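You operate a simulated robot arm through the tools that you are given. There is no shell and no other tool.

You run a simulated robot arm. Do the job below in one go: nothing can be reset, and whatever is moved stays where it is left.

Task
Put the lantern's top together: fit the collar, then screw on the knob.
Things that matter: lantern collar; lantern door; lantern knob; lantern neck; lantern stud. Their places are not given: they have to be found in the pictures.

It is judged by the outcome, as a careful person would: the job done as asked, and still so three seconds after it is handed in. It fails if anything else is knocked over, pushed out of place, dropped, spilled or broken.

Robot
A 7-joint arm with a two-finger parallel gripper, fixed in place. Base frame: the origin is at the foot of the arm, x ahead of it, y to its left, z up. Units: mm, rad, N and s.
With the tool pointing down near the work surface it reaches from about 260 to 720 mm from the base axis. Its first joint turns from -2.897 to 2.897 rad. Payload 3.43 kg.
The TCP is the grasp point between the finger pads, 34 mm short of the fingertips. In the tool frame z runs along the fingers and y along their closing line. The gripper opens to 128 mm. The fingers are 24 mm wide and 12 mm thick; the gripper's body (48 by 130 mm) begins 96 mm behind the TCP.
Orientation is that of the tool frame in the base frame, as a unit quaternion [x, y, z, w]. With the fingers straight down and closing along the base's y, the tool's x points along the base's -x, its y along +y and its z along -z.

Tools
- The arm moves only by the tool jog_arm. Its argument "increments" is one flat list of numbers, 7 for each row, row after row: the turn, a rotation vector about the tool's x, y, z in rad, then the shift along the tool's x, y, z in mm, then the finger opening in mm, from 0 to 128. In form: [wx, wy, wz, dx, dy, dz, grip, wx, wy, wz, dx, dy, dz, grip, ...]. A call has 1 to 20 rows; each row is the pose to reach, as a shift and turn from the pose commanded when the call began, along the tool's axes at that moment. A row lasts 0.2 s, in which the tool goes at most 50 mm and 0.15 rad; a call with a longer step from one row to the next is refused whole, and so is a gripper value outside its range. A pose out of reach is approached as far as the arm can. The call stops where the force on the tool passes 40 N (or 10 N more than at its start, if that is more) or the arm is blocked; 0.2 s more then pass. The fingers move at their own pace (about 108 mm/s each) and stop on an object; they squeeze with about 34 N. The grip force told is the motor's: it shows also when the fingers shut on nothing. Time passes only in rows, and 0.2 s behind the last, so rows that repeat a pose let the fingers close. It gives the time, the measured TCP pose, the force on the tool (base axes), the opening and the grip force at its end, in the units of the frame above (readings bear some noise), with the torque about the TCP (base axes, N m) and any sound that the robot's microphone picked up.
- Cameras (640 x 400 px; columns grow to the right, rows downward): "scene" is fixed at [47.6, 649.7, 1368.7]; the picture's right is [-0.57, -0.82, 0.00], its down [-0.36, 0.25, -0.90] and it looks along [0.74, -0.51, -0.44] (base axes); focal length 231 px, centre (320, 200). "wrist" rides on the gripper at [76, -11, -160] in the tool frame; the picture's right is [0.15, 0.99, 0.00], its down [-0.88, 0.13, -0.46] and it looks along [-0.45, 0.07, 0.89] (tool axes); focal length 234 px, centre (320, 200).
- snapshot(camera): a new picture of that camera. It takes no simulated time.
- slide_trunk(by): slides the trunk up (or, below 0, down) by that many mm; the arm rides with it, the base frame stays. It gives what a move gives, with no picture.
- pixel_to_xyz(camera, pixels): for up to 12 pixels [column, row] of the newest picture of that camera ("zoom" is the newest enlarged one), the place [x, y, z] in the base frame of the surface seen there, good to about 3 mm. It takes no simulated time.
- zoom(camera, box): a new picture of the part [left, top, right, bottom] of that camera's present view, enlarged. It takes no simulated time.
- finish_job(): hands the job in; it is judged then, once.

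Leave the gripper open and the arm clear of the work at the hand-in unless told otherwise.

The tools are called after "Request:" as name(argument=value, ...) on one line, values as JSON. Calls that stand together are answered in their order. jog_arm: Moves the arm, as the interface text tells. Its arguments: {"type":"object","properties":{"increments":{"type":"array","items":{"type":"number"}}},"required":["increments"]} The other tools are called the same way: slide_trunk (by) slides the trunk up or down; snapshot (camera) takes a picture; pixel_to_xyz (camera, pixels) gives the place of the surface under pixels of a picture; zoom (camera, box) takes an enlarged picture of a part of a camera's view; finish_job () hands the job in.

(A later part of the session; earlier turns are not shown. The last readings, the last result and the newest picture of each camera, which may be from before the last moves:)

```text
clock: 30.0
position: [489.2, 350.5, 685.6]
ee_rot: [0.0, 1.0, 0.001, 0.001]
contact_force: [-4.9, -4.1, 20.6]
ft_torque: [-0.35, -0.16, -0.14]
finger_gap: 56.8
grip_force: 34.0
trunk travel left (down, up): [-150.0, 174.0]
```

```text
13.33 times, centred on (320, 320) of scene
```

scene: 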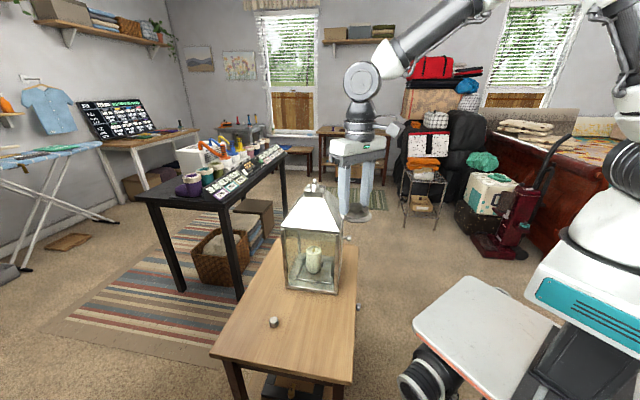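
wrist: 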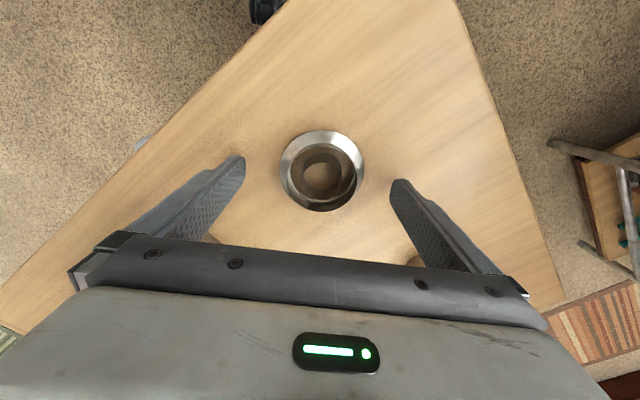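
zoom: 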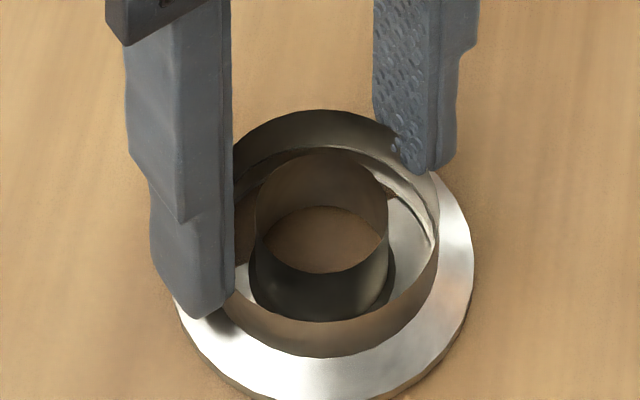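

The collar is now on the table (20 N upward). I'll open the fingers to 80 mm and check how it sits.

Request:
jog_arm(increments=[0, 0, 0, 0, 0, -0.5, 60, 0, 0, 0, 0, 0, -1, 75, 0, 0, 0, 0, 0, -1, 80, 0, 0, 0, 0, 0, -1, 80])

Request:
zoom(camera="scene", box=[288, 295, 352, 335])

Request:
snapshot(camera="wrist")

Request:
zoom(camera="wrist", box=[240, 110, 400, 210])

```text
clock: 31.0
position: [489.3, 349.7, 683.8]
ee_rot: [0.001, 1.0, 0.0, 0.0]
contact_force: [-0.5, -0.2, -0.4]
ft_torque: [0.0, 0.02, -0.01]
finger_gap: 80.1
grip_force: 0.0
trunk travel left (down, up): [-150.0, 174.0]
```

```text
10.00 times, centred on (320, 315) of scene
```

zoom: 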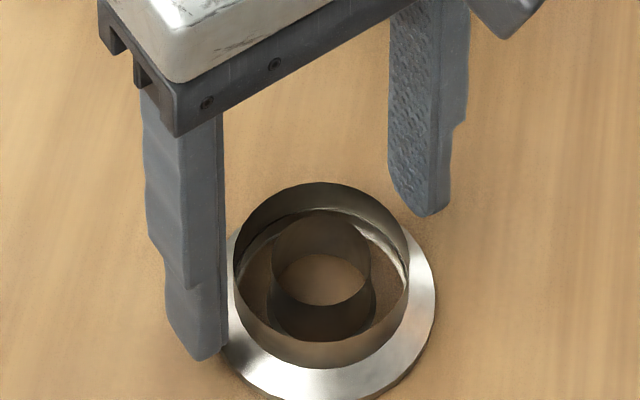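

```text
taken
```

wrist: 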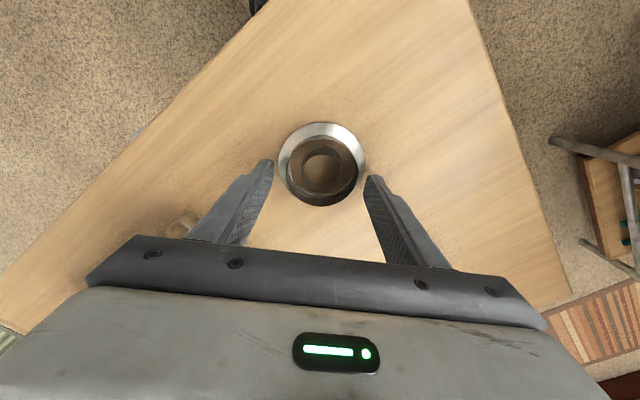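

```text
4.00 times, centred on (320, 160) of wrist
```

zoom: 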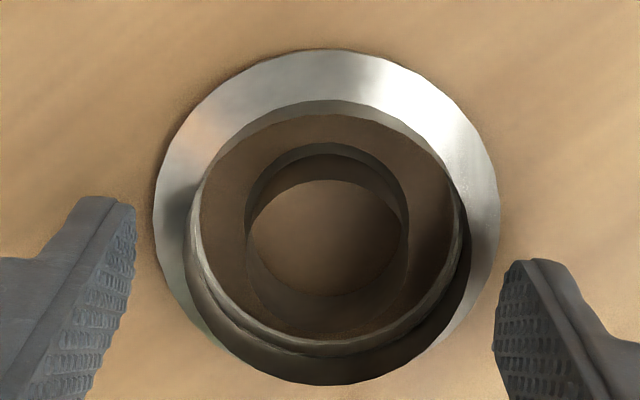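

The collar rests level on the table. I'll read rim points to find its centre relative to the fingers.

Request:
pixel_to_xyz(camera="zoom", pixels=[[325, 112], [325, 116], [325, 375], [325, 380], [190, 225], [194, 250], [462, 240], [458, 225], [325, 178], [325, 330], [248, 235], [406, 235]])

```text
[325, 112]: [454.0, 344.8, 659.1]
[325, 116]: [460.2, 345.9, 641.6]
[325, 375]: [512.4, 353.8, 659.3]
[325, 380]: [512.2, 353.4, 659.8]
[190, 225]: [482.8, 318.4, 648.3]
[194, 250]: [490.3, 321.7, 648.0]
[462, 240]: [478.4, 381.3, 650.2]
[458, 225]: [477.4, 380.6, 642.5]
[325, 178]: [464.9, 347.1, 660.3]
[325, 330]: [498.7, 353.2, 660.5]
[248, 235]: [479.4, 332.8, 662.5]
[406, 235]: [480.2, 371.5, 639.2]
```

The collar's centre is about (482.5,350), so the TCP is 6.8 mm too far out. I'll shift back by 6.8 mm, go 1.5 mm lower and close again, expecting about 57 mm.

Request:
jog_arm(increments=[0, 0, 0, 4, 0, 0, 80, 0, 0, 0, 6.8, 0.3, 1.3, 80, 0, 0, 0, 6.8, 0.3, 1.3, 70, 0, 0, 0, 6.8, 0.3, 1.3, 60, 0, 0, 0, 6.8, 0.3, 1.3, 50, 0, 0, 0, 6.8, 0.3, 1.3, 40, 0, 0, 0, 6.8, 0.3, 1.3, 40])

Request:
zoom(camera="scene", box=[288, 295, 352, 335])

Request:
zoom(camera="wrist", box=[240, 110, 400, 210])

Request:
pixel_to_xyz(camera="zoom", pixels=[[320, 128], [320, 132], [320, 136], [320, 392], [320, 195], [320, 345], [320, 350]])

```text
clock: 32.6
position: [480.8, 350.4, 683.6]
ee_rot: [0.0, 1.0, 0.0, 0.0]
contact_force: [0.1, -0.1, 0.3]
ft_torque: [0.03, -0.01, -0.02]
finger_gap: 56.8
grip_force: 34.0
trunk travel left (down, up): [-150.0, 174.0]
```

```text
10.00 times, centred on (320, 315) of scene
```

zoom: 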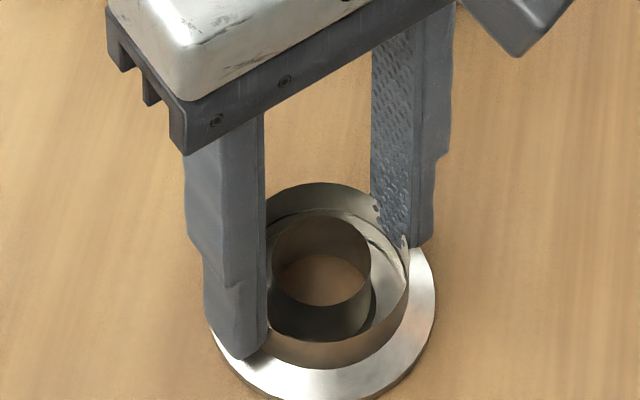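

```text
4.00 times, centred on (320, 160) of wrist
```

zoom: 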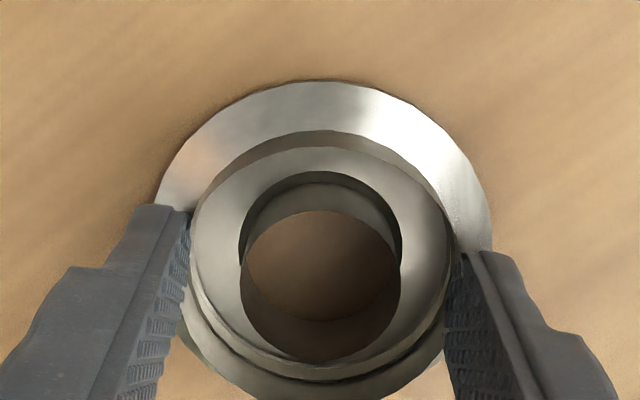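

```text
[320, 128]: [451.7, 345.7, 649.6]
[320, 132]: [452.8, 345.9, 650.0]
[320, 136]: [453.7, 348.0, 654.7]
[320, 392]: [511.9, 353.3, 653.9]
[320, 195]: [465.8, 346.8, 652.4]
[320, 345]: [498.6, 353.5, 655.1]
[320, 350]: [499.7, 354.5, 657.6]
```

It's gripped at 56.8 mm, square to the fingers and centred to about 1 mm. I'll lift slowly straight up.

Request:
jog_arm(increments=[0, 0, 0, 0, 0, -4, 40, 0, 0, 0, 0, 0, -12, 40, 0, 0, 0, 0, 0, -25, 40, 0, 0, 0, 0, 0, -45, 40, 0, 0, 0, 0, 0, -70, 40, 0, 0, 0, 0, 0, -95, 40, 0, 0, 0, 0, 0, -120, 40, 0, 0, 0, 0, 0, -145, 40, 0, 0, 0, 0, 0, -170, 40, 0, 0, 0, 0, 0, -195, 40, 0, 0, 0, 0, 0, -220, 40, 0, 0, 0, 0, 0, -245, 40, 0, 0, 0, 0, 0, -265, 40, 0, 0, 0, 0, 0, -275, 40, 0, 0, 0, 0, 0, -275, 40])

Request:
slide_trunk(by=170)

Request:
snapshot(camera="wrist")

Request:
zoom(camera="wrist", box=[240, 110, 400, 210])

```text
clock: 35.8
position: [481.4, 350.5, 960.4]
ee_rot: [-0.001, 1.0, -0.001, 0.001]
contact_force: [-0.2, -0.2, 0.2]
ft_torque: [0.0, 0.03, 0.02]
finger_gap: 57.0
grip_force: 34.2
trunk travel left (down, up): [-150.0, 174.0]
```

```text
clock: 37.8
position: [482.3, 350.4, 1129.0]
ee_rot: [0.0, 1.0, 0.0, 0.0]
contact_force: [0.2, 0.1, -0.4]
ft_torque: [-0.03, 0.02, 0.0]
finger_gap: 56.6
grip_force: 34.1
trunk travel left (down, up): [-320.0, 4.0]
```

```text
taken
```

wrist: 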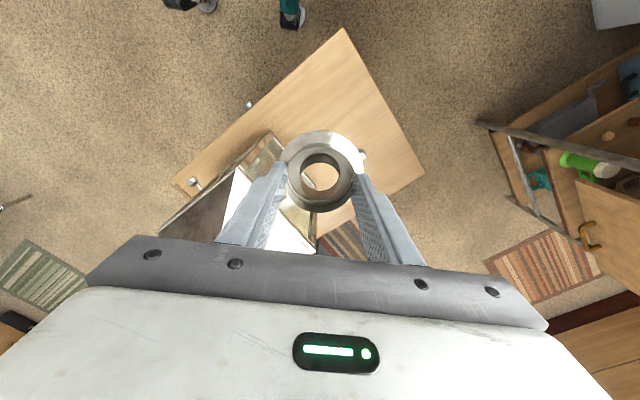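

```text
4.00 times, centred on (320, 160) of wrist
```

zoom: 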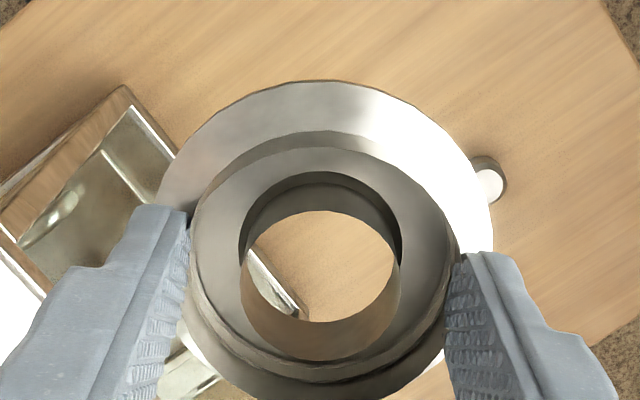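

The collar is held square at TCP (482,350,1129). I'll rise to z=1165 and move slowly to about (615,235), short of the stud, so the wrist camera can see the stud.

Request:
jog_arm(increments=[0, 0, 0, 0, 0, -18, 40, 0, 0, 0, 0, 0, -36, 40, 0, 0, 0, -16, -14, -36, 40, 0, 0, 0, -33, -29, -36, 40, 0, 0, 0, -50, -43, -36, 40, 0, 0, 0, -66, -58, -36, 40, 0, 0, 0, -83, -72, -36, 40, 0, 0, 0, -99, -86, -36, 40, 0, 0, 0, -116, -101, -36, 40, 0, 0, 0, -133, -115, -36, 40, 0, 0, 0, -133, -115, -36, 40])

Request:
snapshot(camera="wrist")

Request:
zoom(camera="wrist", box=[240, 130, 400, 230])

```text
clock: 40.2
position: [615.3, 236.3, 1166.4]
ee_rot: [0.0, 1.0, 0.001, -0.001]
contact_force: [0.1, -0.2, -0.5]
ft_torque: [0.0, 0.02, 0.02]
finger_gap: 56.9
grip_force: 33.8
trunk travel left (down, up): [-320.0, 4.0]
```

```text
taken
```

wrist: 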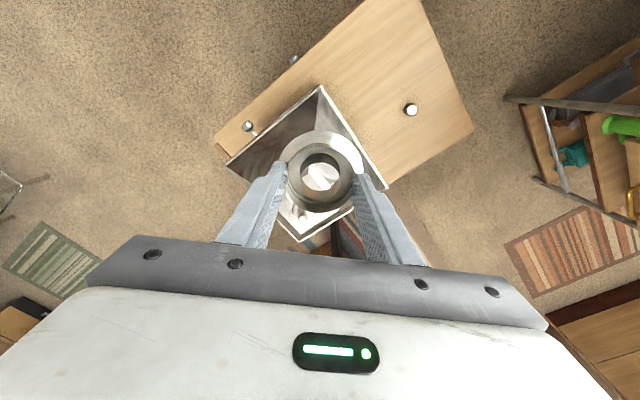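

```text
4.00 times, centred on (320, 180) of wrist
```

zoom: 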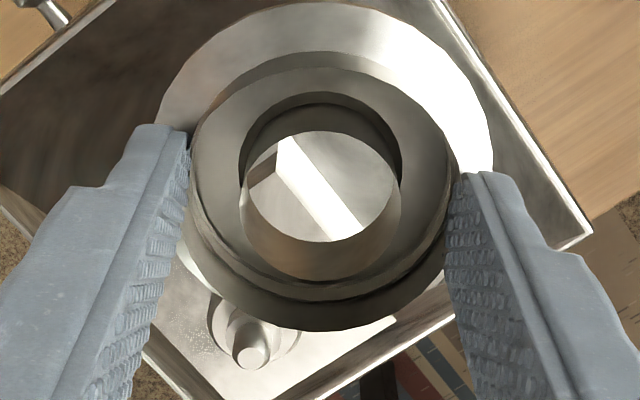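

The stud is visible at (250,355) in the zoom, beyond the collar's lower edge. I'll read its position.

Request:
pixel_to_xyz(camera="zoom", pixels=[[250, 355], [248, 352], [252, 356], [246, 358], [254, 350], [215, 320], [295, 345], [230, 330], [180, 330]])

Request:
zoom(camera="wrist", box=[284, 190, 332, 220])

Request:
zoom(camera="scene", box=[290, 150, 354, 200])

```text
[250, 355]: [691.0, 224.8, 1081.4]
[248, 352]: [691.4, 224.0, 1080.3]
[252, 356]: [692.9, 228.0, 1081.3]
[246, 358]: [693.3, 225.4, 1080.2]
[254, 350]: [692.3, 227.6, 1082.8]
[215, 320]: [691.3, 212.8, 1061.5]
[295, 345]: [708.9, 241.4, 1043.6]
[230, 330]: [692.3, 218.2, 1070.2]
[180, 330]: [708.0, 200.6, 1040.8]
```

```text
13.33 times, centred on (308, 205) of wrist
```

zoom: 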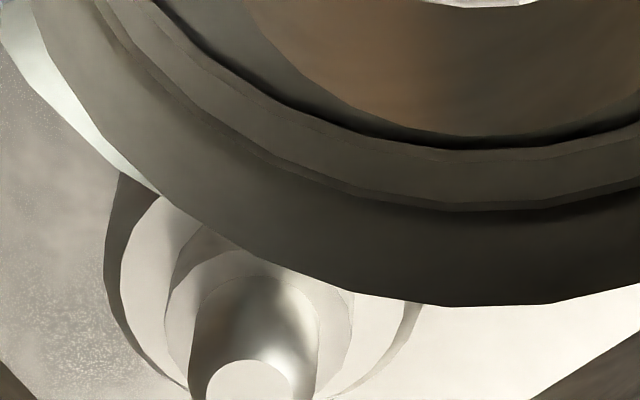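

```text
8.00 times, centred on (322, 175) of scene
```

zoom: 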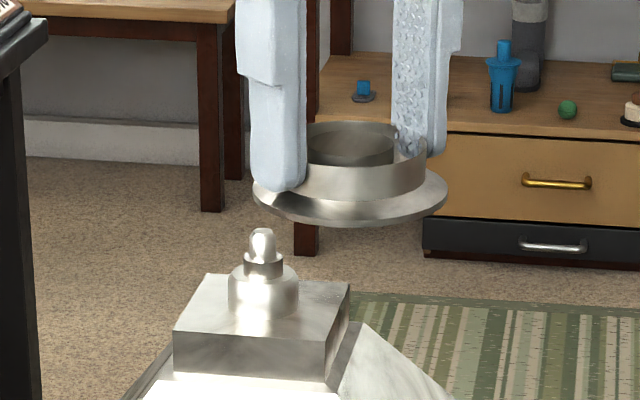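

The stud's top is at about (692.5,226.5,1081). I'll move +76 mm in x and −10 mm in y at this height, leaving about 40 mm between collar and stud, then check alignment.

Request:
jog_arm(increments=[0, 0, 0, -15, -2, 0, 40, 0, 0, 0, -30, -4, 0, 40, 0, 0, 0, -45, -6, 0, 40, 0, 0, 0, -60, -8, 0, 40, 0, 0, 0, -70, -10, 0, 40, 0, 0, 0, -76, -10, 0, 40, 0, 0, 0, -76, -10, 0, 40])

Request:
zoom(camera="wrist", box=[270, 145, 366, 205])

Request:
zoom(camera="scene", box=[282, 150, 346, 200])

```text
clock: 41.8
position: [679.8, 220.6, 1163.7]
ee_rot: [0.0, 1.0, 0.001, 0.0]
contact_force: [-0.2, 0.4, -0.7]
ft_torque: [-0.07, 0.0, -0.03]
finger_gap: 56.9
grip_force: 34.0
out of reach, approached as far as the arm can: row 5, 6, 7
trunk travel left (down, up): [-320.0, 4.0]
```

```text
6.67 times, centred on (318, 175) of wrist
```

zoom: 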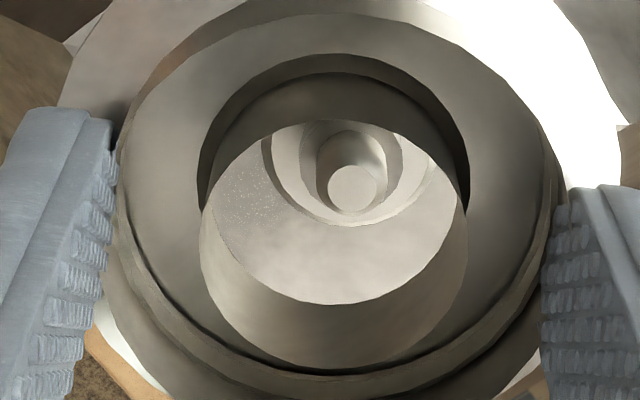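

```text
8.00 times, centred on (314, 175) of scene
```

zoom: 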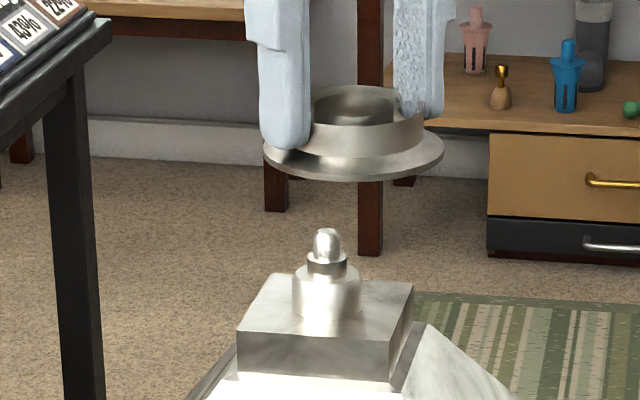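

The arm stopped 13 mm short at (680,220.6,1164) because it is at full stretch at that height. Reach grows lower down, so I'll raise the trunk the last 4 mm, then lower to z≈1140 with a small outward lean of 0.06 rad and see where it ends up.

Request:
slide_trunk(by=4)

Request:
jog_arm(increments=[0, 0, 0, 0, 0, 10, 40, 0, -0.03, 0, 0, 0, 20, 40, 0, -0.06, 0, 0, 0, 28, 40, 0, -0.06, 0, 0, 0, 28, 40])

```text
clock: 42.3
position: [679.8, 221.0, 1167.0]
ee_rot: [-0.001, 1.0, 0.0, 0.0]
contact_force: [-0.7, 0.1, -0.9]
ft_torque: [0.02, 0.01, -0.01]
finger_gap: 56.8
grip_force: 34.1
trunk travel left (down, up): [-324.0, 0.0]
```

```text
clock: 43.3
position: [680.0, 220.3, 1138.0]
ee_rot: [0.0, 1.0, 0.0, 0.03]
contact_force: [-0.7, 0.4, -0.4]
ft_torque: [0.02, -0.01, -0.01]
finger_gap: 56.9
grip_force: 34.1
trunk travel left (down, up): [-324.0, 0.0]
```

Now I'm at (680,220,1138) with the lean outward as intended. I'll shift +10.3 mm in x and +6.1 mm in y to bring the collar over the stud.

Request:
jog_arm(increments=[0, 0, 0, -5.1, 3, 0.3, 40, 0, 0, 0, -10.3, 6.1, 0.6, 40, 0, 0, 0, -10.3, 6.1, 0.6, 40])

Request:
zoom(camera="wrist", box=[270, 145, 366, 205])

Request:
zoom(camera="scene", box=[290, 155, 338, 195])

```text
clock: 44.1
position: [691.0, 227.8, 1138.0]
ee_rot: [-0.001, 1.0, 0.0, 0.03]
contact_force: [0.0, -0.2, -1.0]
ft_torque: [0.02, 0.01, 0.01]
finger_gap: 56.7
grip_force: 34.0
trunk travel left (down, up): [-324.0, 0.0]
```

```text
6.67 times, centred on (318, 175) of wrist
```

zoom: 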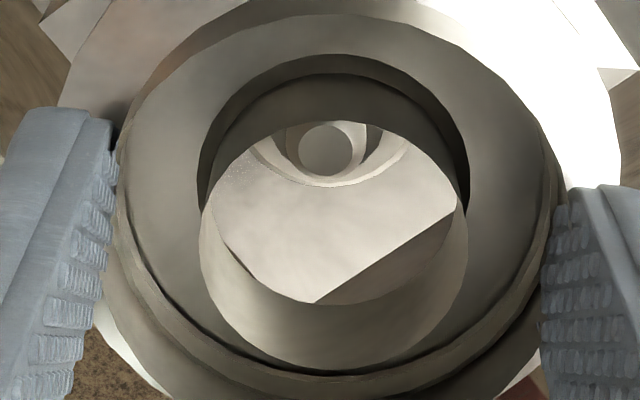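

```text
10.00 times, centred on (314, 175) of scene
```

zoom: 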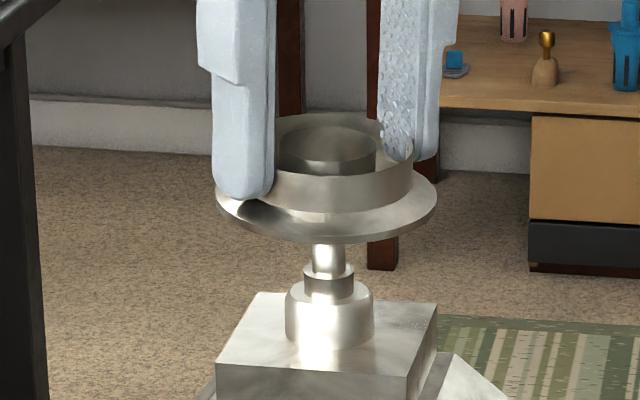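

The stud shows centred in the bore to about 1 mm: the collar is roughly 0.9 mm too far in both x and y. I'll correct that and lower to z≈1112, which passes the stud tip through the wide bore.

Request:
jog_arm(increments=[0, 0, 0, 0.9, -0.9, 0, 40, 0, 0, 0, 1.2, -0.9, 5, 40, 0, 0, 0, 1.5, -0.9, 10, 40, 0, 0, 0, 1.8, -0.9, 15, 40, 0, 0, 0, 2.1, -0.9, 20, 40, 0, 0, 0, 2.4, -0.9, 25, 40, 0, 0, 0, 2.4, -0.9, 26, 40, 0, 0, 0, 2.4, -0.9, 26, 40])

Request:
zoom(camera="wrist", box=[270, 145, 366, 205])

Request:
zoom(camera="scene", box=[290, 160, 338, 200])

```text
clock: 45.9
position: [688.4, 226.2, 1112.8]
ee_rot: [0.0, 1.0, 0.0, 0.029]
contact_force: [-0.4, 0.3, -0.3]
ft_torque: [-0.04, 0.0, 0.01]
finger_gap: 56.7
grip_force: 33.8
trunk travel left (down, up): [-324.0, 0.0]
```

```text
6.67 times, centred on (318, 175) of wrist
```

zoom: 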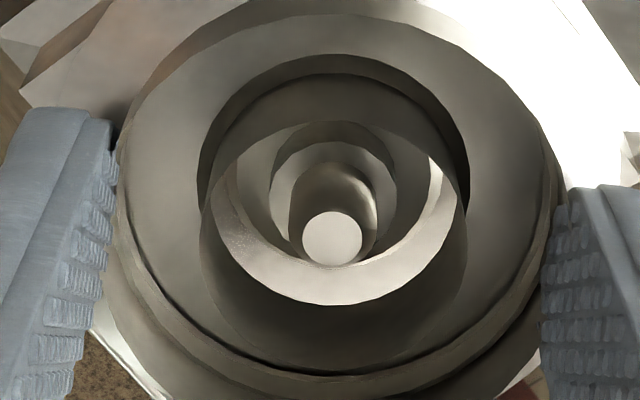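

```text
10.00 times, centred on (314, 180) of scene
```

zoom: 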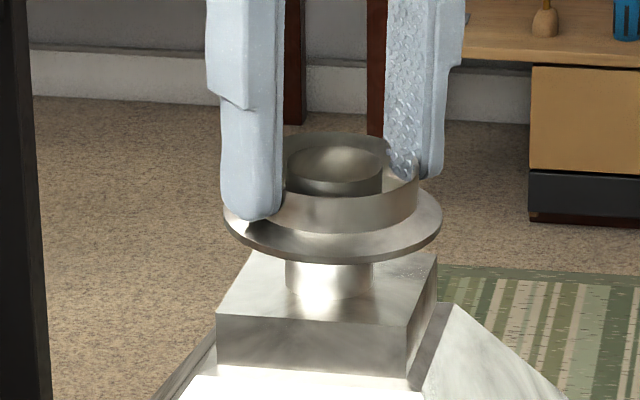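

The collar's bore mouth is now just above the neck, about 1.9 mm short in x. I'll reduce the lean to 0.02 rad and shift outward to centre the bore over the neck.

Request:
jog_arm(increments=[0, 0.02, 0, -1.9, 0.1, 0.1, 40, 0, 0.04, 0, -3.8, 0.2, 0.2, 40, 0, 0.04, 0, -3.8, 0.2, 0.2, 40])

Request:
zoom(camera="wrist", box=[270, 145, 366, 205])

Request:
zoom(camera="scene", box=[290, 160, 338, 200])

```text
clock: 46.7
position: [692.3, 226.1, 1112.9]
ee_rot: [0.0, 1.0, -0.001, 0.009]
contact_force: [-0.7, 0.5, 0.8]
ft_torque: [-0.01, -0.02, 0.01]
finger_gap: 56.9
grip_force: 33.7
trunk travel left (down, up): [-324.0, 0.0]
```

```text
6.67 times, centred on (318, 175) of wrist
```

zoom: 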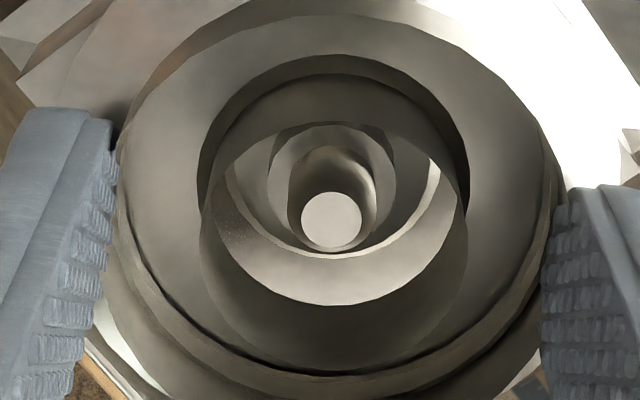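

```text
10.00 times, centred on (314, 180) of scene
```

zoom: 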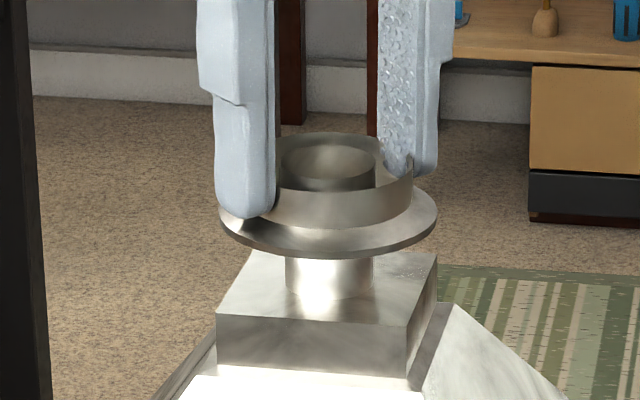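

In both views the collar is now centred over the neck to within about 0.5 mm. I'll lower it slowly onto the neck, 2 mm per row for 14 mm, while easing the remaining lean, and watch the force.

Request:
jog_arm(increments=[0, 0, 0, 0, 0, 2, 40, 0, 0.003, 0, 0, 0, 4, 40, 0, 0.006, 0, 0, 0, 6, 40, 0, 0.01, 0, -0.1, 0, 8, 40, 0, 0.01, 0, -0.1, 0, 10, 40, 0, 0.01, 0, -0.1, 0, 12, 40, 0, 0.01, 0, -0.1, 0, 14, 40, 0, 0.01, 0, -0.1, 0, 14, 40])

Request:
zoom(camera="wrist", box=[270, 145, 366, 205])

Request:
zoom(camera="scene", box=[290, 160, 338, 200])

```text
clock: 48.5
position: [692.9, 227.3, 1098.8]
ee_rot: [0.0, 1.0, -0.001, 0.005]
contact_force: [0.7, -0.3, -0.2]
ft_torque: [0.01, -0.01, 0.0]
finger_gap: 56.7
grip_force: 34.2
trunk travel left (down, up): [-324.0, 0.0]
```

```text
6.67 times, centred on (318, 175) of wrist
```

zoom: 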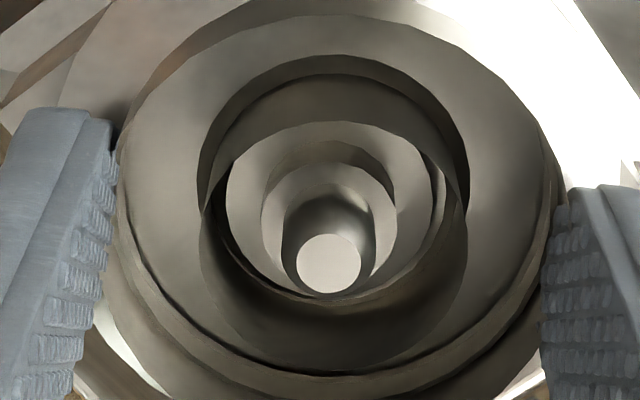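

```text
10.00 times, centred on (314, 180) of scene
```

zoom: 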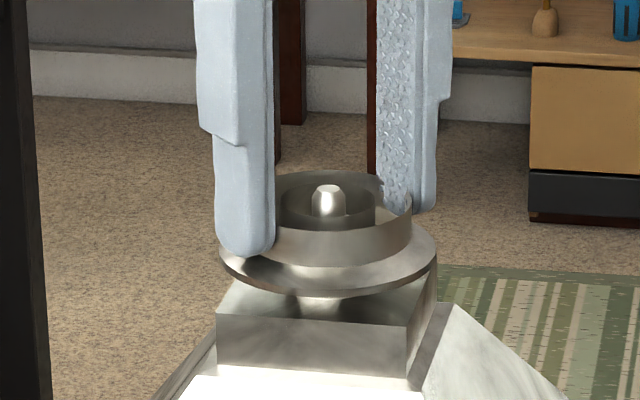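

No contact force, and the neck is now inside the bore. I'll lower a further 8 mm and then feel for the seat.

Request:
jog_arm(increments=[0, 0.003, 0, 0, 0, 2, 40, 0, 0.006, 0, 0, 0, 4, 40, 0, 0.01, 0, -0.2, 0, 6, 40, 0, 0.01, 0, -0.2, 0, 8, 40, 0, 0.01, 0, -0.2, 0, 8, 40])

Request:
zoom(camera="scene", box=[290, 160, 338, 200])

```text
clock: 49.7
position: [693.8, 226.0, 1089.2]
ee_rot: [0.0, 1.0, 0.0, 0.001]
contact_force: [7.0, -1.4, -1.4]
ft_torque: [-0.11, -0.17, 0.03]
finger_gap: 56.7
grip_force: 34.2
trunk travel left (down, up): [-324.0, 0.0]
```

```text
10.00 times, centred on (314, 180) of scene
```

zoom: 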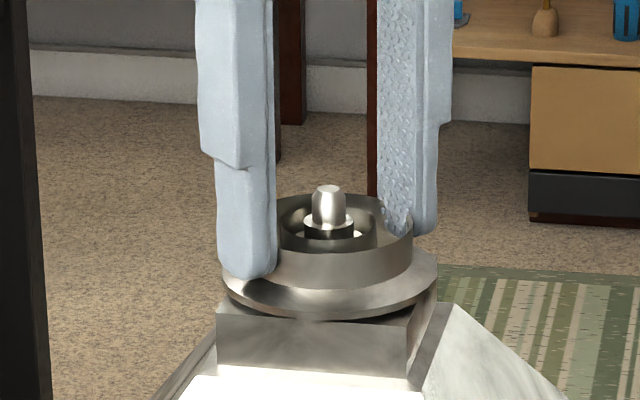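

A 7 N side force in +x shows the bore lightly touching the neck. I'll ease 0.5 mm outward and lower in 1 mm steps until it seats.

Request:
jog_arm(increments=[0, 0, 0, -0.5, -0.1, 0, 40, 0, 0, 0, -0.5, -0.1, 1, 40, 0, 0, 0, -0.5, -0.1, 1, 40])

```text
clock: 50.5
position: [692.8, 226.3, 1089.6]
ee_rot: [-0.001, 1.0, 0.0, 0.001]
contact_force: [6.1, -0.8, 1.0]
ft_torque: [0.03, -0.34, -0.03]
finger_gap: 57.0
grip_force: 34.1
trunk travel left (down, up): [-324.0, 0.0]
```

Force is still modest (6 N sideways, 1 N up). I'll lower by another 1.5 mm.

Request:
jog_arm(increments=[0, 0, 0, -0.3, 0, 0.7, 40, 0, 0, 0, -0.3, 0, 1.5, 40, 0, 0, 0, -0.3, 0, 1.5, 40])

Request:
zoom(camera="scene", box=[298, 172, 330, 192])

Request:
zoom(camera="wrist", box=[270, 145, 366, 205])

```text
clock: 51.3
position: [692.3, 226.4, 1089.1]
ee_rot: [0.0, 1.0, 0.0, 0.002]
contact_force: [8.4, 0.9, 11.8]
ft_torque: [-0.03, -0.09, 0.0]
finger_gap: 56.8
grip_force: 33.9
trunk travel left (down, up): [-324.0, 0.0]
```

```text
16.00 times, centred on (314, 182) of scene
```

zoom: 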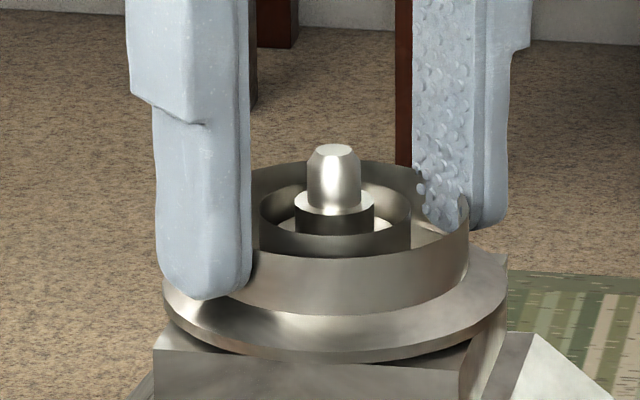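

```text
6.67 times, centred on (318, 175) of wrist
```

zoom: 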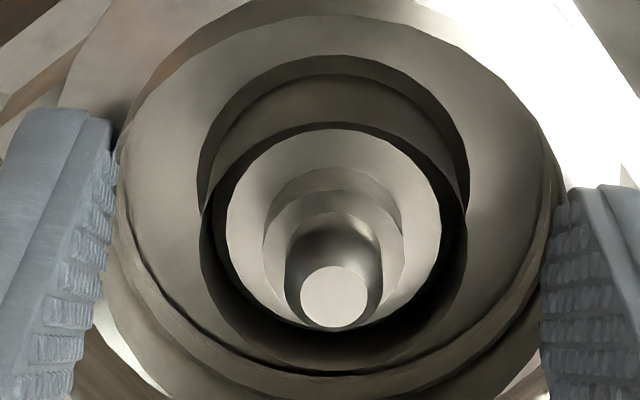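

11.8 N upward says the collar is touching its seat at z≈1089, as expected for the cap top at 1044. I'll press 1 mm more to be sure it's fully down.

Request:
jog_arm(increments=[0, 0, 0, 0, 0, 0.6, 40, 0, 0, 0, 0, 0, 1.2, 40, 0, 0, 0, 0, 0, 1.2, 40])

```text
clock: 52.1
position: [693.3, 225.2, 1088.9]
ee_rot: [0.0, 1.0, 0.001, 0.004]
contact_force: [7.8, 0.1, 22.9]
ft_torque: [-0.05, 0.12, 0.02]
finger_gap: 56.8
grip_force: 34.1
trunk travel left (down, up): [-324.0, 0.0]
```

The force rises to 23 N with no further travel, so the collar is seated. I'll ease the pressure, open the fingers, and rise while backing inward.

Request:
jog_arm(increments=[0, 0, 0, 0, 0, -1.2, 40, 0, 0, 0, 0, 0, -1.2, 60, 0, 0, 0, 0, 0, -1.2, 72, 0, 0, 0, 0, 0, -1.2, 84, 0, 0, 0, 0, 0, -1.2, 84, 0, 0, 0, 0, 0, -10, 84, 0, 0, 0, 2, 0, -25, 84, 0, 0, 0, 15, 0, -45, 84, 0, 0, 0, 35, 0, -65, 84, 0, 0, 0, 60, 0, -85, 84, 0, 0, 0, 60, 0, -85, 84])

Request:
zoom(camera="scene", box=[290, 165, 338, 195])

Request:
snapshot(camera="wrist")

```text
clock: 54.5
position: [634.3, 225.6, 1174.3]
ee_rot: [0.0, 1.0, 0.0, 0.0]
contact_force: [0.0, -0.3, -0.2]
ft_torque: [0.02, 0.01, 0.02]
finger_gap: 83.9
grip_force: 0.0
out of reach, approached as far as the arm can: row 6, 7
trunk travel left (down, up): [-324.0, 0.0]
```

```text
13.33 times, centred on (314, 180) of scene
```

zoom: 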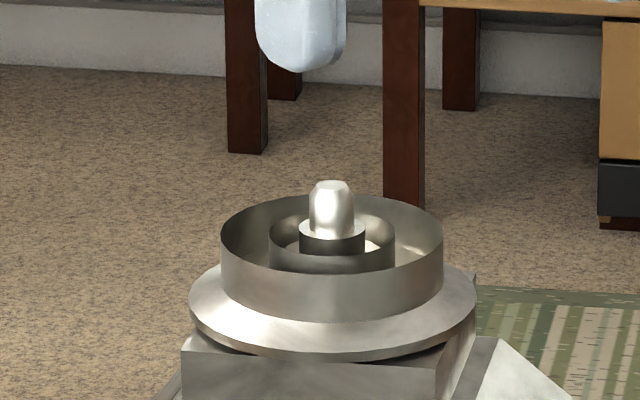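

```text
taken
```

wrist: 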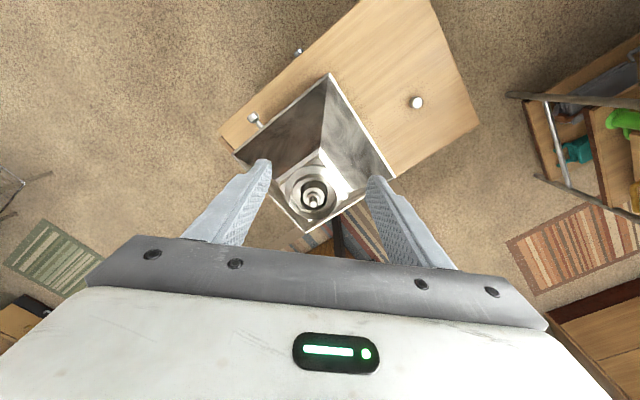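

The collar sits level on the cap around the stud. I'll check it closely from above and read heights for the knob's seat.

Request:
zoom(camera="wrist", box=[282, 165, 346, 215])

Request:
pixel_to_xyz(camera="zoom", pixels=[[340, 290], [325, 275], [300, 240], [280, 220], [200, 240], [480, 250], [330, 130], [160, 300], [340, 60]])

Request:
zoom(camera="scene", box=[303, 176, 327, 191])

Request:
pixel_to_xyz(camera="zoom", pixels=[[320, 200], [320, 250], [320, 300], [320, 350], [140, 200], [520, 200], [320, 110], [320, 150]])

```text
8.00 times, centred on (314, 190) of wrist
```

zoom: 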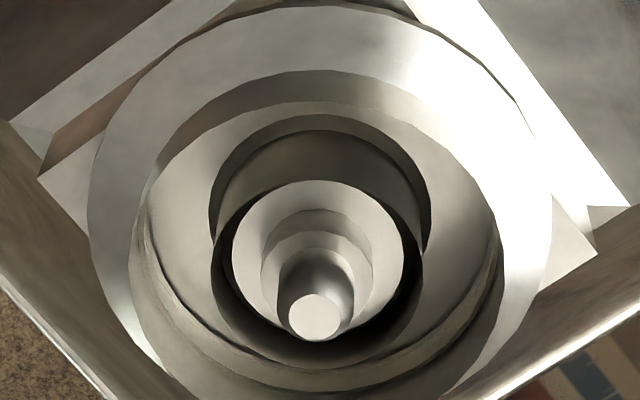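

```text
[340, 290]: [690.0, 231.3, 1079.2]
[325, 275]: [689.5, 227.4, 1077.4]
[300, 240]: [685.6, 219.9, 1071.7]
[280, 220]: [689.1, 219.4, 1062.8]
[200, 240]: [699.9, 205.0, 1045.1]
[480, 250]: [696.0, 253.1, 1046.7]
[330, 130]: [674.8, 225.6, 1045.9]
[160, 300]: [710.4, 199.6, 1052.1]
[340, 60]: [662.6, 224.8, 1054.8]
```

```text
16.00 times, centred on (315, 184) of scene
```

zoom: 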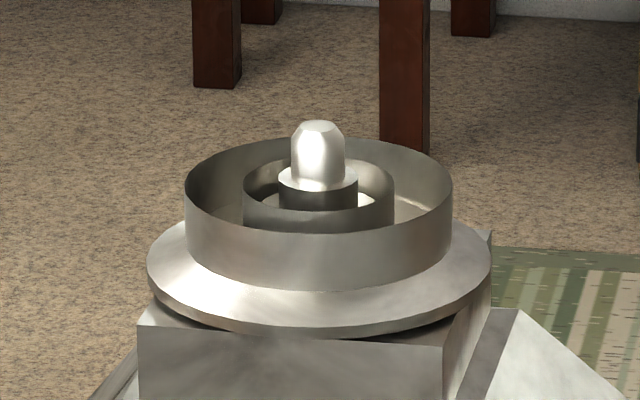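

```text
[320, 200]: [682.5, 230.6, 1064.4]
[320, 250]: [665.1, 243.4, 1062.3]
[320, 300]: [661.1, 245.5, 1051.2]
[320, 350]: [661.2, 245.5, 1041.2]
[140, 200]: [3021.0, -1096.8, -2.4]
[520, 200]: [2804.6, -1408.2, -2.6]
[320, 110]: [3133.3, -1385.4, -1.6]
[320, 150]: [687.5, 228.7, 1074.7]
```

The collar is seated and concentric: floor at about 1046, rim at about 1065, stud tip at about 1081. Now the knob. I'll move clear of the lantern to about (520,440) at height, then lower the trunk.

Request:
jog_arm(increments=[0, 0, 0, 19, 36, 4, 84, 0, 0, 0, 38, 72, 8, 84, 0, 0, 0, 57, 108, 12, 84, 0, 0, 0, 76, 144, 16, 84, 0, 0, 0, 95, 180, 20, 84, 0, 0, 0, 114, 214, 24, 84, 0, 0, 0, 114, 214, 24, 84])

Request:
slide_trunk(by=-290)

Request:
snapshot(camera="wrist")

Request:
snapshot(camera="scene")

```text
clock: 56.1
position: [517.6, 441.9, 1147.3]
ee_rot: [0.0, 1.0, 0.0, 0.0]
contact_force: [-0.4, 0.8, -1.2]
ft_torque: [-0.02, 0.0, -0.04]
finger_gap: 83.9
grip_force: 0.1
trunk travel left (down, up): [-324.0, 0.0]
```

```text
clock: 59.0
position: [518.6, 440.8, 857.3]
ee_rot: [-0.001, 1.0, 0.0, 0.0]
contact_force: [0.4, -0.5, -0.8]
ft_torque: [0.03, -0.01, 0.02]
finger_gap: 84.2
grip_force: 0.1
trunk travel left (down, up): [-34.0, 290.0]
```

```text
taken
```

wrist: 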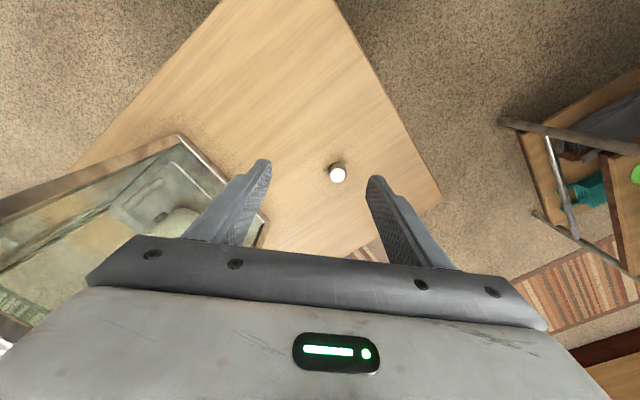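

```text
taken
```

scene: 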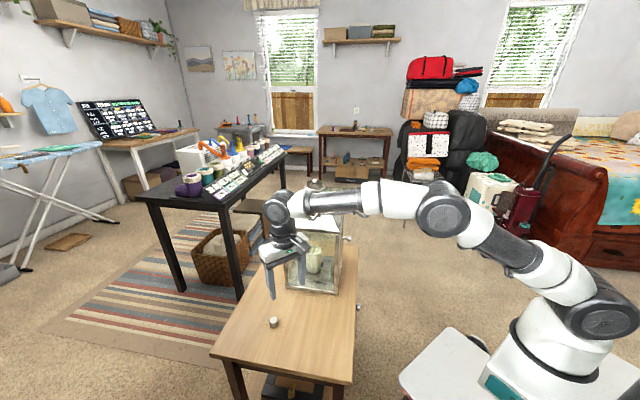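

The knob is at (337,174) in the wrist picture. I'll zoom in and measure its centre.

Request:
zoom(camera="wrist", box=[313, 159, 361, 189])

Request:
pixel_to_xyz(camera="zoom", pixels=[[330, 215], [300, 200], [360, 200], [330, 180], [330, 250], [320, 70], [250, 130]])

```text
13.33 times, centred on (337, 174) of wrist
```

zoom: 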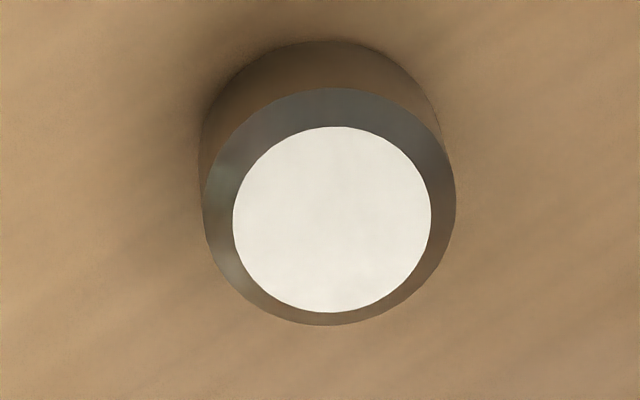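

```text
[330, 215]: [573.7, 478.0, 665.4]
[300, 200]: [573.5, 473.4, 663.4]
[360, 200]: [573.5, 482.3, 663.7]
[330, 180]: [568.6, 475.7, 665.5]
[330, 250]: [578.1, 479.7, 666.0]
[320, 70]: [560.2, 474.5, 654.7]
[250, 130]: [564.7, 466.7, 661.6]
```

The knob's centre is about (574,477.5) with its top at z≈664.5, at a radius of about 747 mm, so I need a small outward lean. I'll go above it at z=760 with a 0.05 rad lean and check.

Request:
jog_arm(increments=[0, 0, 0, -18, 12, 20, 84, 0, -0.025, 0, -36, 24, 40, 84, 0, -0.05, 0, -54, 36.7, 60, 84, 0, -0.05, 0, -54, 36.7, 80, 84, 0, -0.05, 0, -54, 36.7, 97, 84, 0, -0.05, 0, -54, 36.7, 97, 84])

Request:
snapshot(camera="wrist")

Request:
zoom(camera="wrist", box=[256, 120, 384, 200])

```text
clock: 60.4
position: [566.3, 471.7, 760.8]
ee_rot: [0.0, 1.0, 0.0, 0.025]
contact_force: [-0.2, 0.0, -0.5]
ft_torque: [0.0, 0.06, 0.0]
finger_gap: 84.1
grip_force: 0.0
out of reach, approached as far as the arm can: row 3, 4, 5, 6
trunk travel left (down, up): [-34.0, 290.0]
```

```text
taken
```

wrist: 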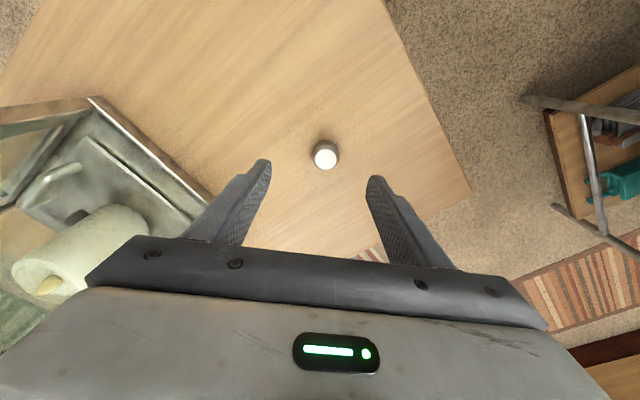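

```text
5.00 times, centred on (320, 160) of wrist
```

zoom: 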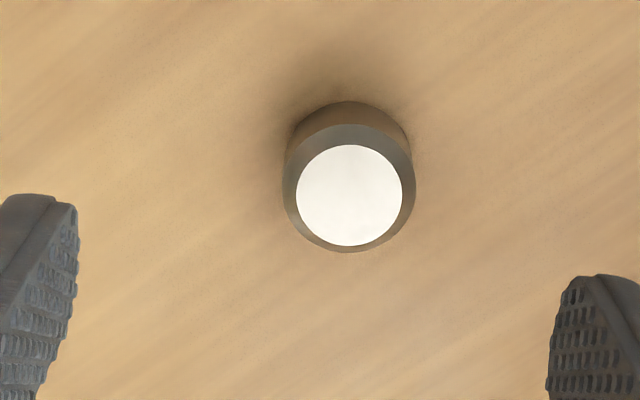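

The arm stopped at (566,472) at full stretch with a 0.05 rad lean. I'll re-read the knob from here, then use a larger lean of about 0.12 rad, which tilts only about the closing axis so the pads stay vertical.

Request:
pixel_to_xyz(camera="zoom", pixels=[[349, 196], [330, 196], [368, 196], [349, 180], [349, 212], [340, 190], [360, 200]])

Request:
jog_arm(increments=[0, -0.035, 0, -2, 2.5, 0, 84, 0, -0.07, 0, -4, 5.5, 0.2, 84, 0, -0.07, 0, -4, 5.5, 0.2, 84])

Request:
zoom(camera="wrist", box=[256, 120, 384, 200])

```text
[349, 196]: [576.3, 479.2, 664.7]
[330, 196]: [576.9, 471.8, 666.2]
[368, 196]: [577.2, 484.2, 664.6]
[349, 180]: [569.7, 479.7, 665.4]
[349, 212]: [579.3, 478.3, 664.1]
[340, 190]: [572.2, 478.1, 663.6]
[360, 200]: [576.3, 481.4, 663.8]
```

```text
clock: 61.2
position: [568.7, 478.4, 760.5]
ee_rot: [0.0, 0.998, 0.001, 0.06]
contact_force: [-0.2, 0.4, 0.0]
ft_torque: [-0.02, -0.01, 0.01]
finger_gap: 84.1
grip_force: 0.0
trunk travel left (down, up): [-34.0, 290.0]
```

```text
5.00 times, centred on (320, 160) of wrist
```

zoom: 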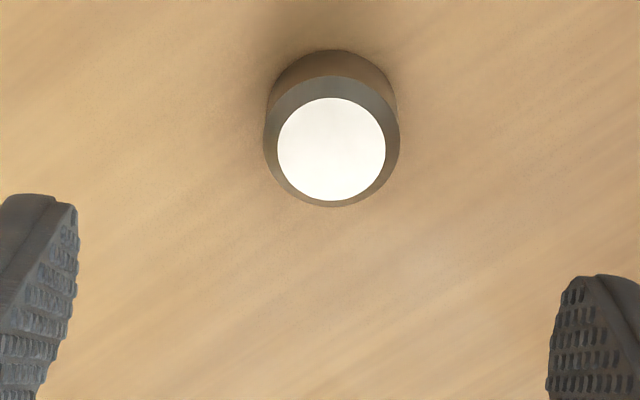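

The lean worked: TCP is (568.7,478.4,760.5) and the knob averages (574,479). I'll descend to z≈715 and recheck centring.

Request:
jog_arm(increments=[0, 0, 0, 2, 0.5, 22, 84, 0, 0, 0, 4.2, 1.1, 45.3, 84, 0, 0, 0, 4.2, 1.1, 45.3, 84])

Request:
zoom(camera="wrist", box=[256, 120, 384, 200])

Request:
pixel_to_xyz(camera="zoom", pixels=[[330, 180], [320, 170], [340, 190], [60, 240], [575, 300]])

Request:
zoom(camera="scene", box=[241, 290, 305, 340])

```text
clock: 62.0
position: [570.8, 479.0, 714.8]
ee_rot: [0.0, 0.998, 0.0, 0.06]
contact_force: [0.4, 0.2, 0.3]
ft_torque: [0.01, -0.01, 0.01]
finger_gap: 84.1
grip_force: 0.1
trunk travel left (down, up): [-34.0, 290.0]
```

```text
5.00 times, centred on (320, 160) of wrist
```

zoom: 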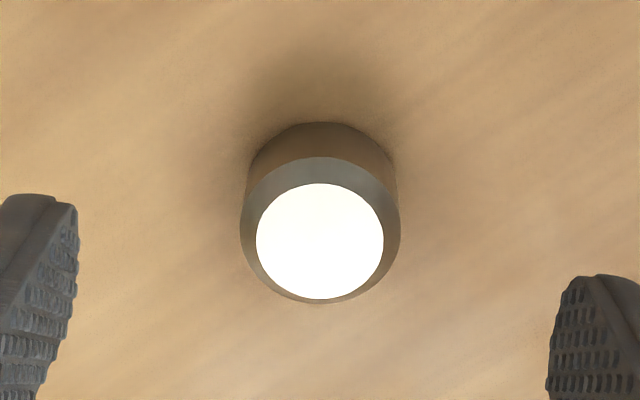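

```text
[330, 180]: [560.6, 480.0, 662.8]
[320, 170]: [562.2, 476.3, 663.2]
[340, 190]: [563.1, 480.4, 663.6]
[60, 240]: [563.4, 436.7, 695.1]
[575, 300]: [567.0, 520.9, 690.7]
```

```text
8.00 times, centred on (273, 315) of scene
```

zoom: 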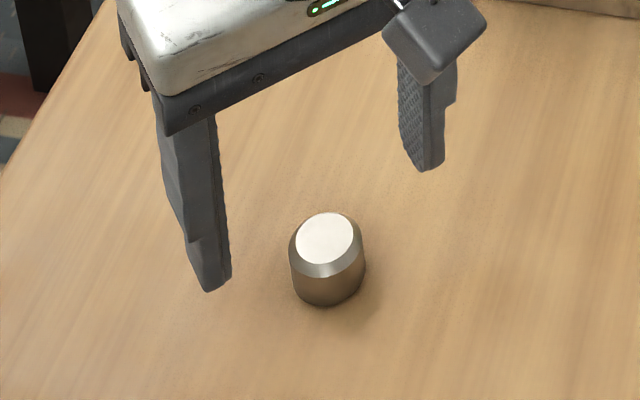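

The knob is centred between the fingers to within a millimetre. I'll descend to TCP z=680, putting the fingertips at about 646, and close on it.

Request:
jog_arm(increments=[0, 0, 0, 2.1, 0.4, 17, 84, 0, 0, 0, 4.2, 0.4, 34.6, 84, 0, 0, 0, 4.2, 0.4, 34.6, 60, 0, 0, 0, 4.2, 0.4, 34.6, 40, 0, 0, 0, 4.2, 0.4, 34.6, 25, 0, 0, 0, 4.2, 0.4, 34.6, 20, 0, 0, 0, 4.2, 0.4, 34.6, 20])

Request:
zoom(camera="wrist", box=[256, 130, 384, 210])

Request:
zoom(camera="scene", box=[241, 290, 305, 340])

```text
clock: 63.6
position: [571.0, 479.0, 681.0]
ee_rot: [0.0, 0.998, 0.001, 0.06]
contact_force: [0.4, -0.4, -0.3]
ft_torque: [-0.01, 0.02, -0.03]
finger_gap: 29.3
grip_force: 34.8
trunk travel left (down, up): [-34.0, 290.0]
```

```text
5.00 times, centred on (320, 170) of wrist
```

zoom: 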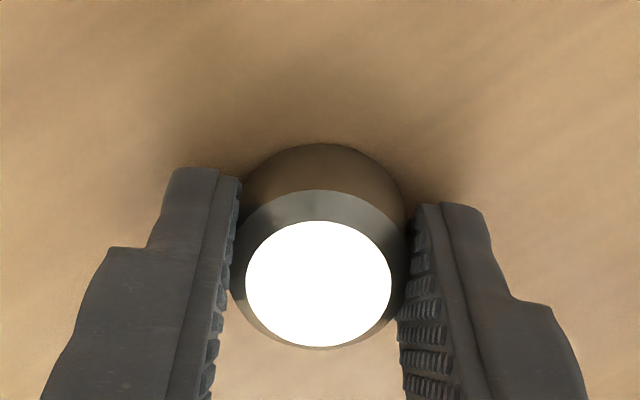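

```text
8.00 times, centred on (273, 315) of scene
```

zoom: 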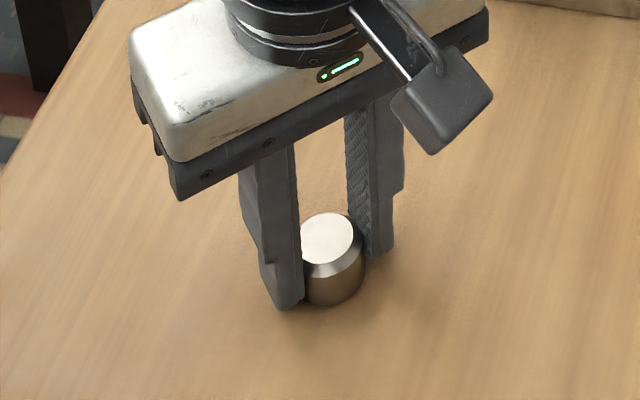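

The knob is gripped at 29.3 mm. I'll lift it 25 mm, carry it inward to about (491,399) with the same lean, and lower it there, where an upright grasp can reach it.

Request:
jog_arm(increments=[0, 0, 0, -0.6, 0, -5, 20, 0, 0, 0, -1.8, 0, -15, 20, 0, 0, 0, -3, 0, -24.8, 20, 0, 0, 0, 12.9, -16, -26.7, 20, 0, 0, 0, 28.8, -32, -28.6, 20, 0, 0, 0, 44.6, -48, -30.6, 20, 0, 0, 0, 60.5, -64, -32.5, 20, 0, 0, 0, 76.4, -80, -34.4, 20, 0, 0, 0, 77.6, -80, -24.5, 20, 0, 0, 0, 78.6, -80, -16.5, 20, 0, 0, 0, 79.2, -80, -11.6, 20, 0, 0, 0, 79.2, -80, -11.6, 20])

Request:
zoom(camera="scene", box=[268, 295, 332, 345])

```text
clock: 66.2
position: [490.4, 398.8, 681.4]
ee_rot: [0.0, 0.998, -0.001, 0.059]
contact_force: [-0.3, 0.4, -0.5]
ft_torque: [0.0, -0.02, 0.0]
finger_gap: 29.1
grip_force: 34.2
trunk travel left (down, up): [-34.0, 290.0]
```

```text
8.00 times, centred on (300, 320) of scene
```

zoom: 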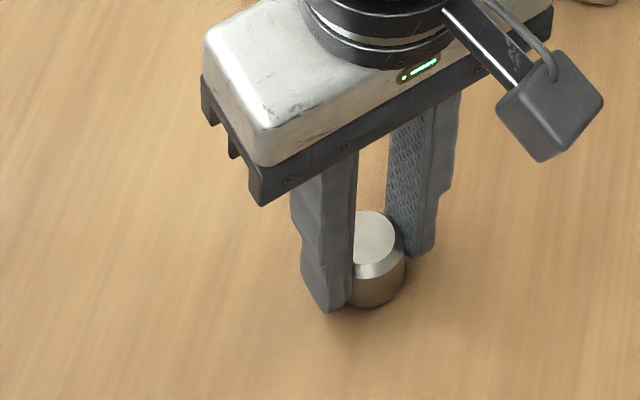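

The knob is about 1 mm above the table. I'll lower 1.5 mm to touch, then open.

Request:
jog_arm(increments=[0, 0, 0, 0.1, 0, 0.8, 20, 0, 0, 0, 0.2, 0, 1.5, 20, 0, 0, 0, 0.2, 0, 1.5, 20])

```text
clock: 67.0
position: [491.0, 397.8, 681.4]
ee_rot: [0.0, 0.998, 0.0, 0.06]
contact_force: [-0.2, -0.1, 0.0]
ft_torque: [0.02, 0.05, 0.0]
finger_gap: 29.2
grip_force: 34.2
trunk travel left (down, up): [-34.0, 290.0]
```

No contact yet. I'll lower by another 1.5 mm in small steps.

Request:
jog_arm(increments=[0, 0, 0, 0.1, 0, 0.5, 20, 0, 0, 0, 0.1, 0, 1, 20, 0, 0, 0, 0.2, 0, 1.5, 20, 0, 0, 0, 0.2, 0, 1.5, 20])

```text
clock: 68.0
position: [490.4, 398.1, 679.9]
ee_rot: [-0.001, 0.998, 0.0, 0.061]
contact_force: [-4.2, -2.7, 13.8]
ft_torque: [-0.17, 0.21, 0.0]
finger_gap: 29.4
grip_force: 33.8
trunk travel left (down, up): [-34.0, 290.0]
```

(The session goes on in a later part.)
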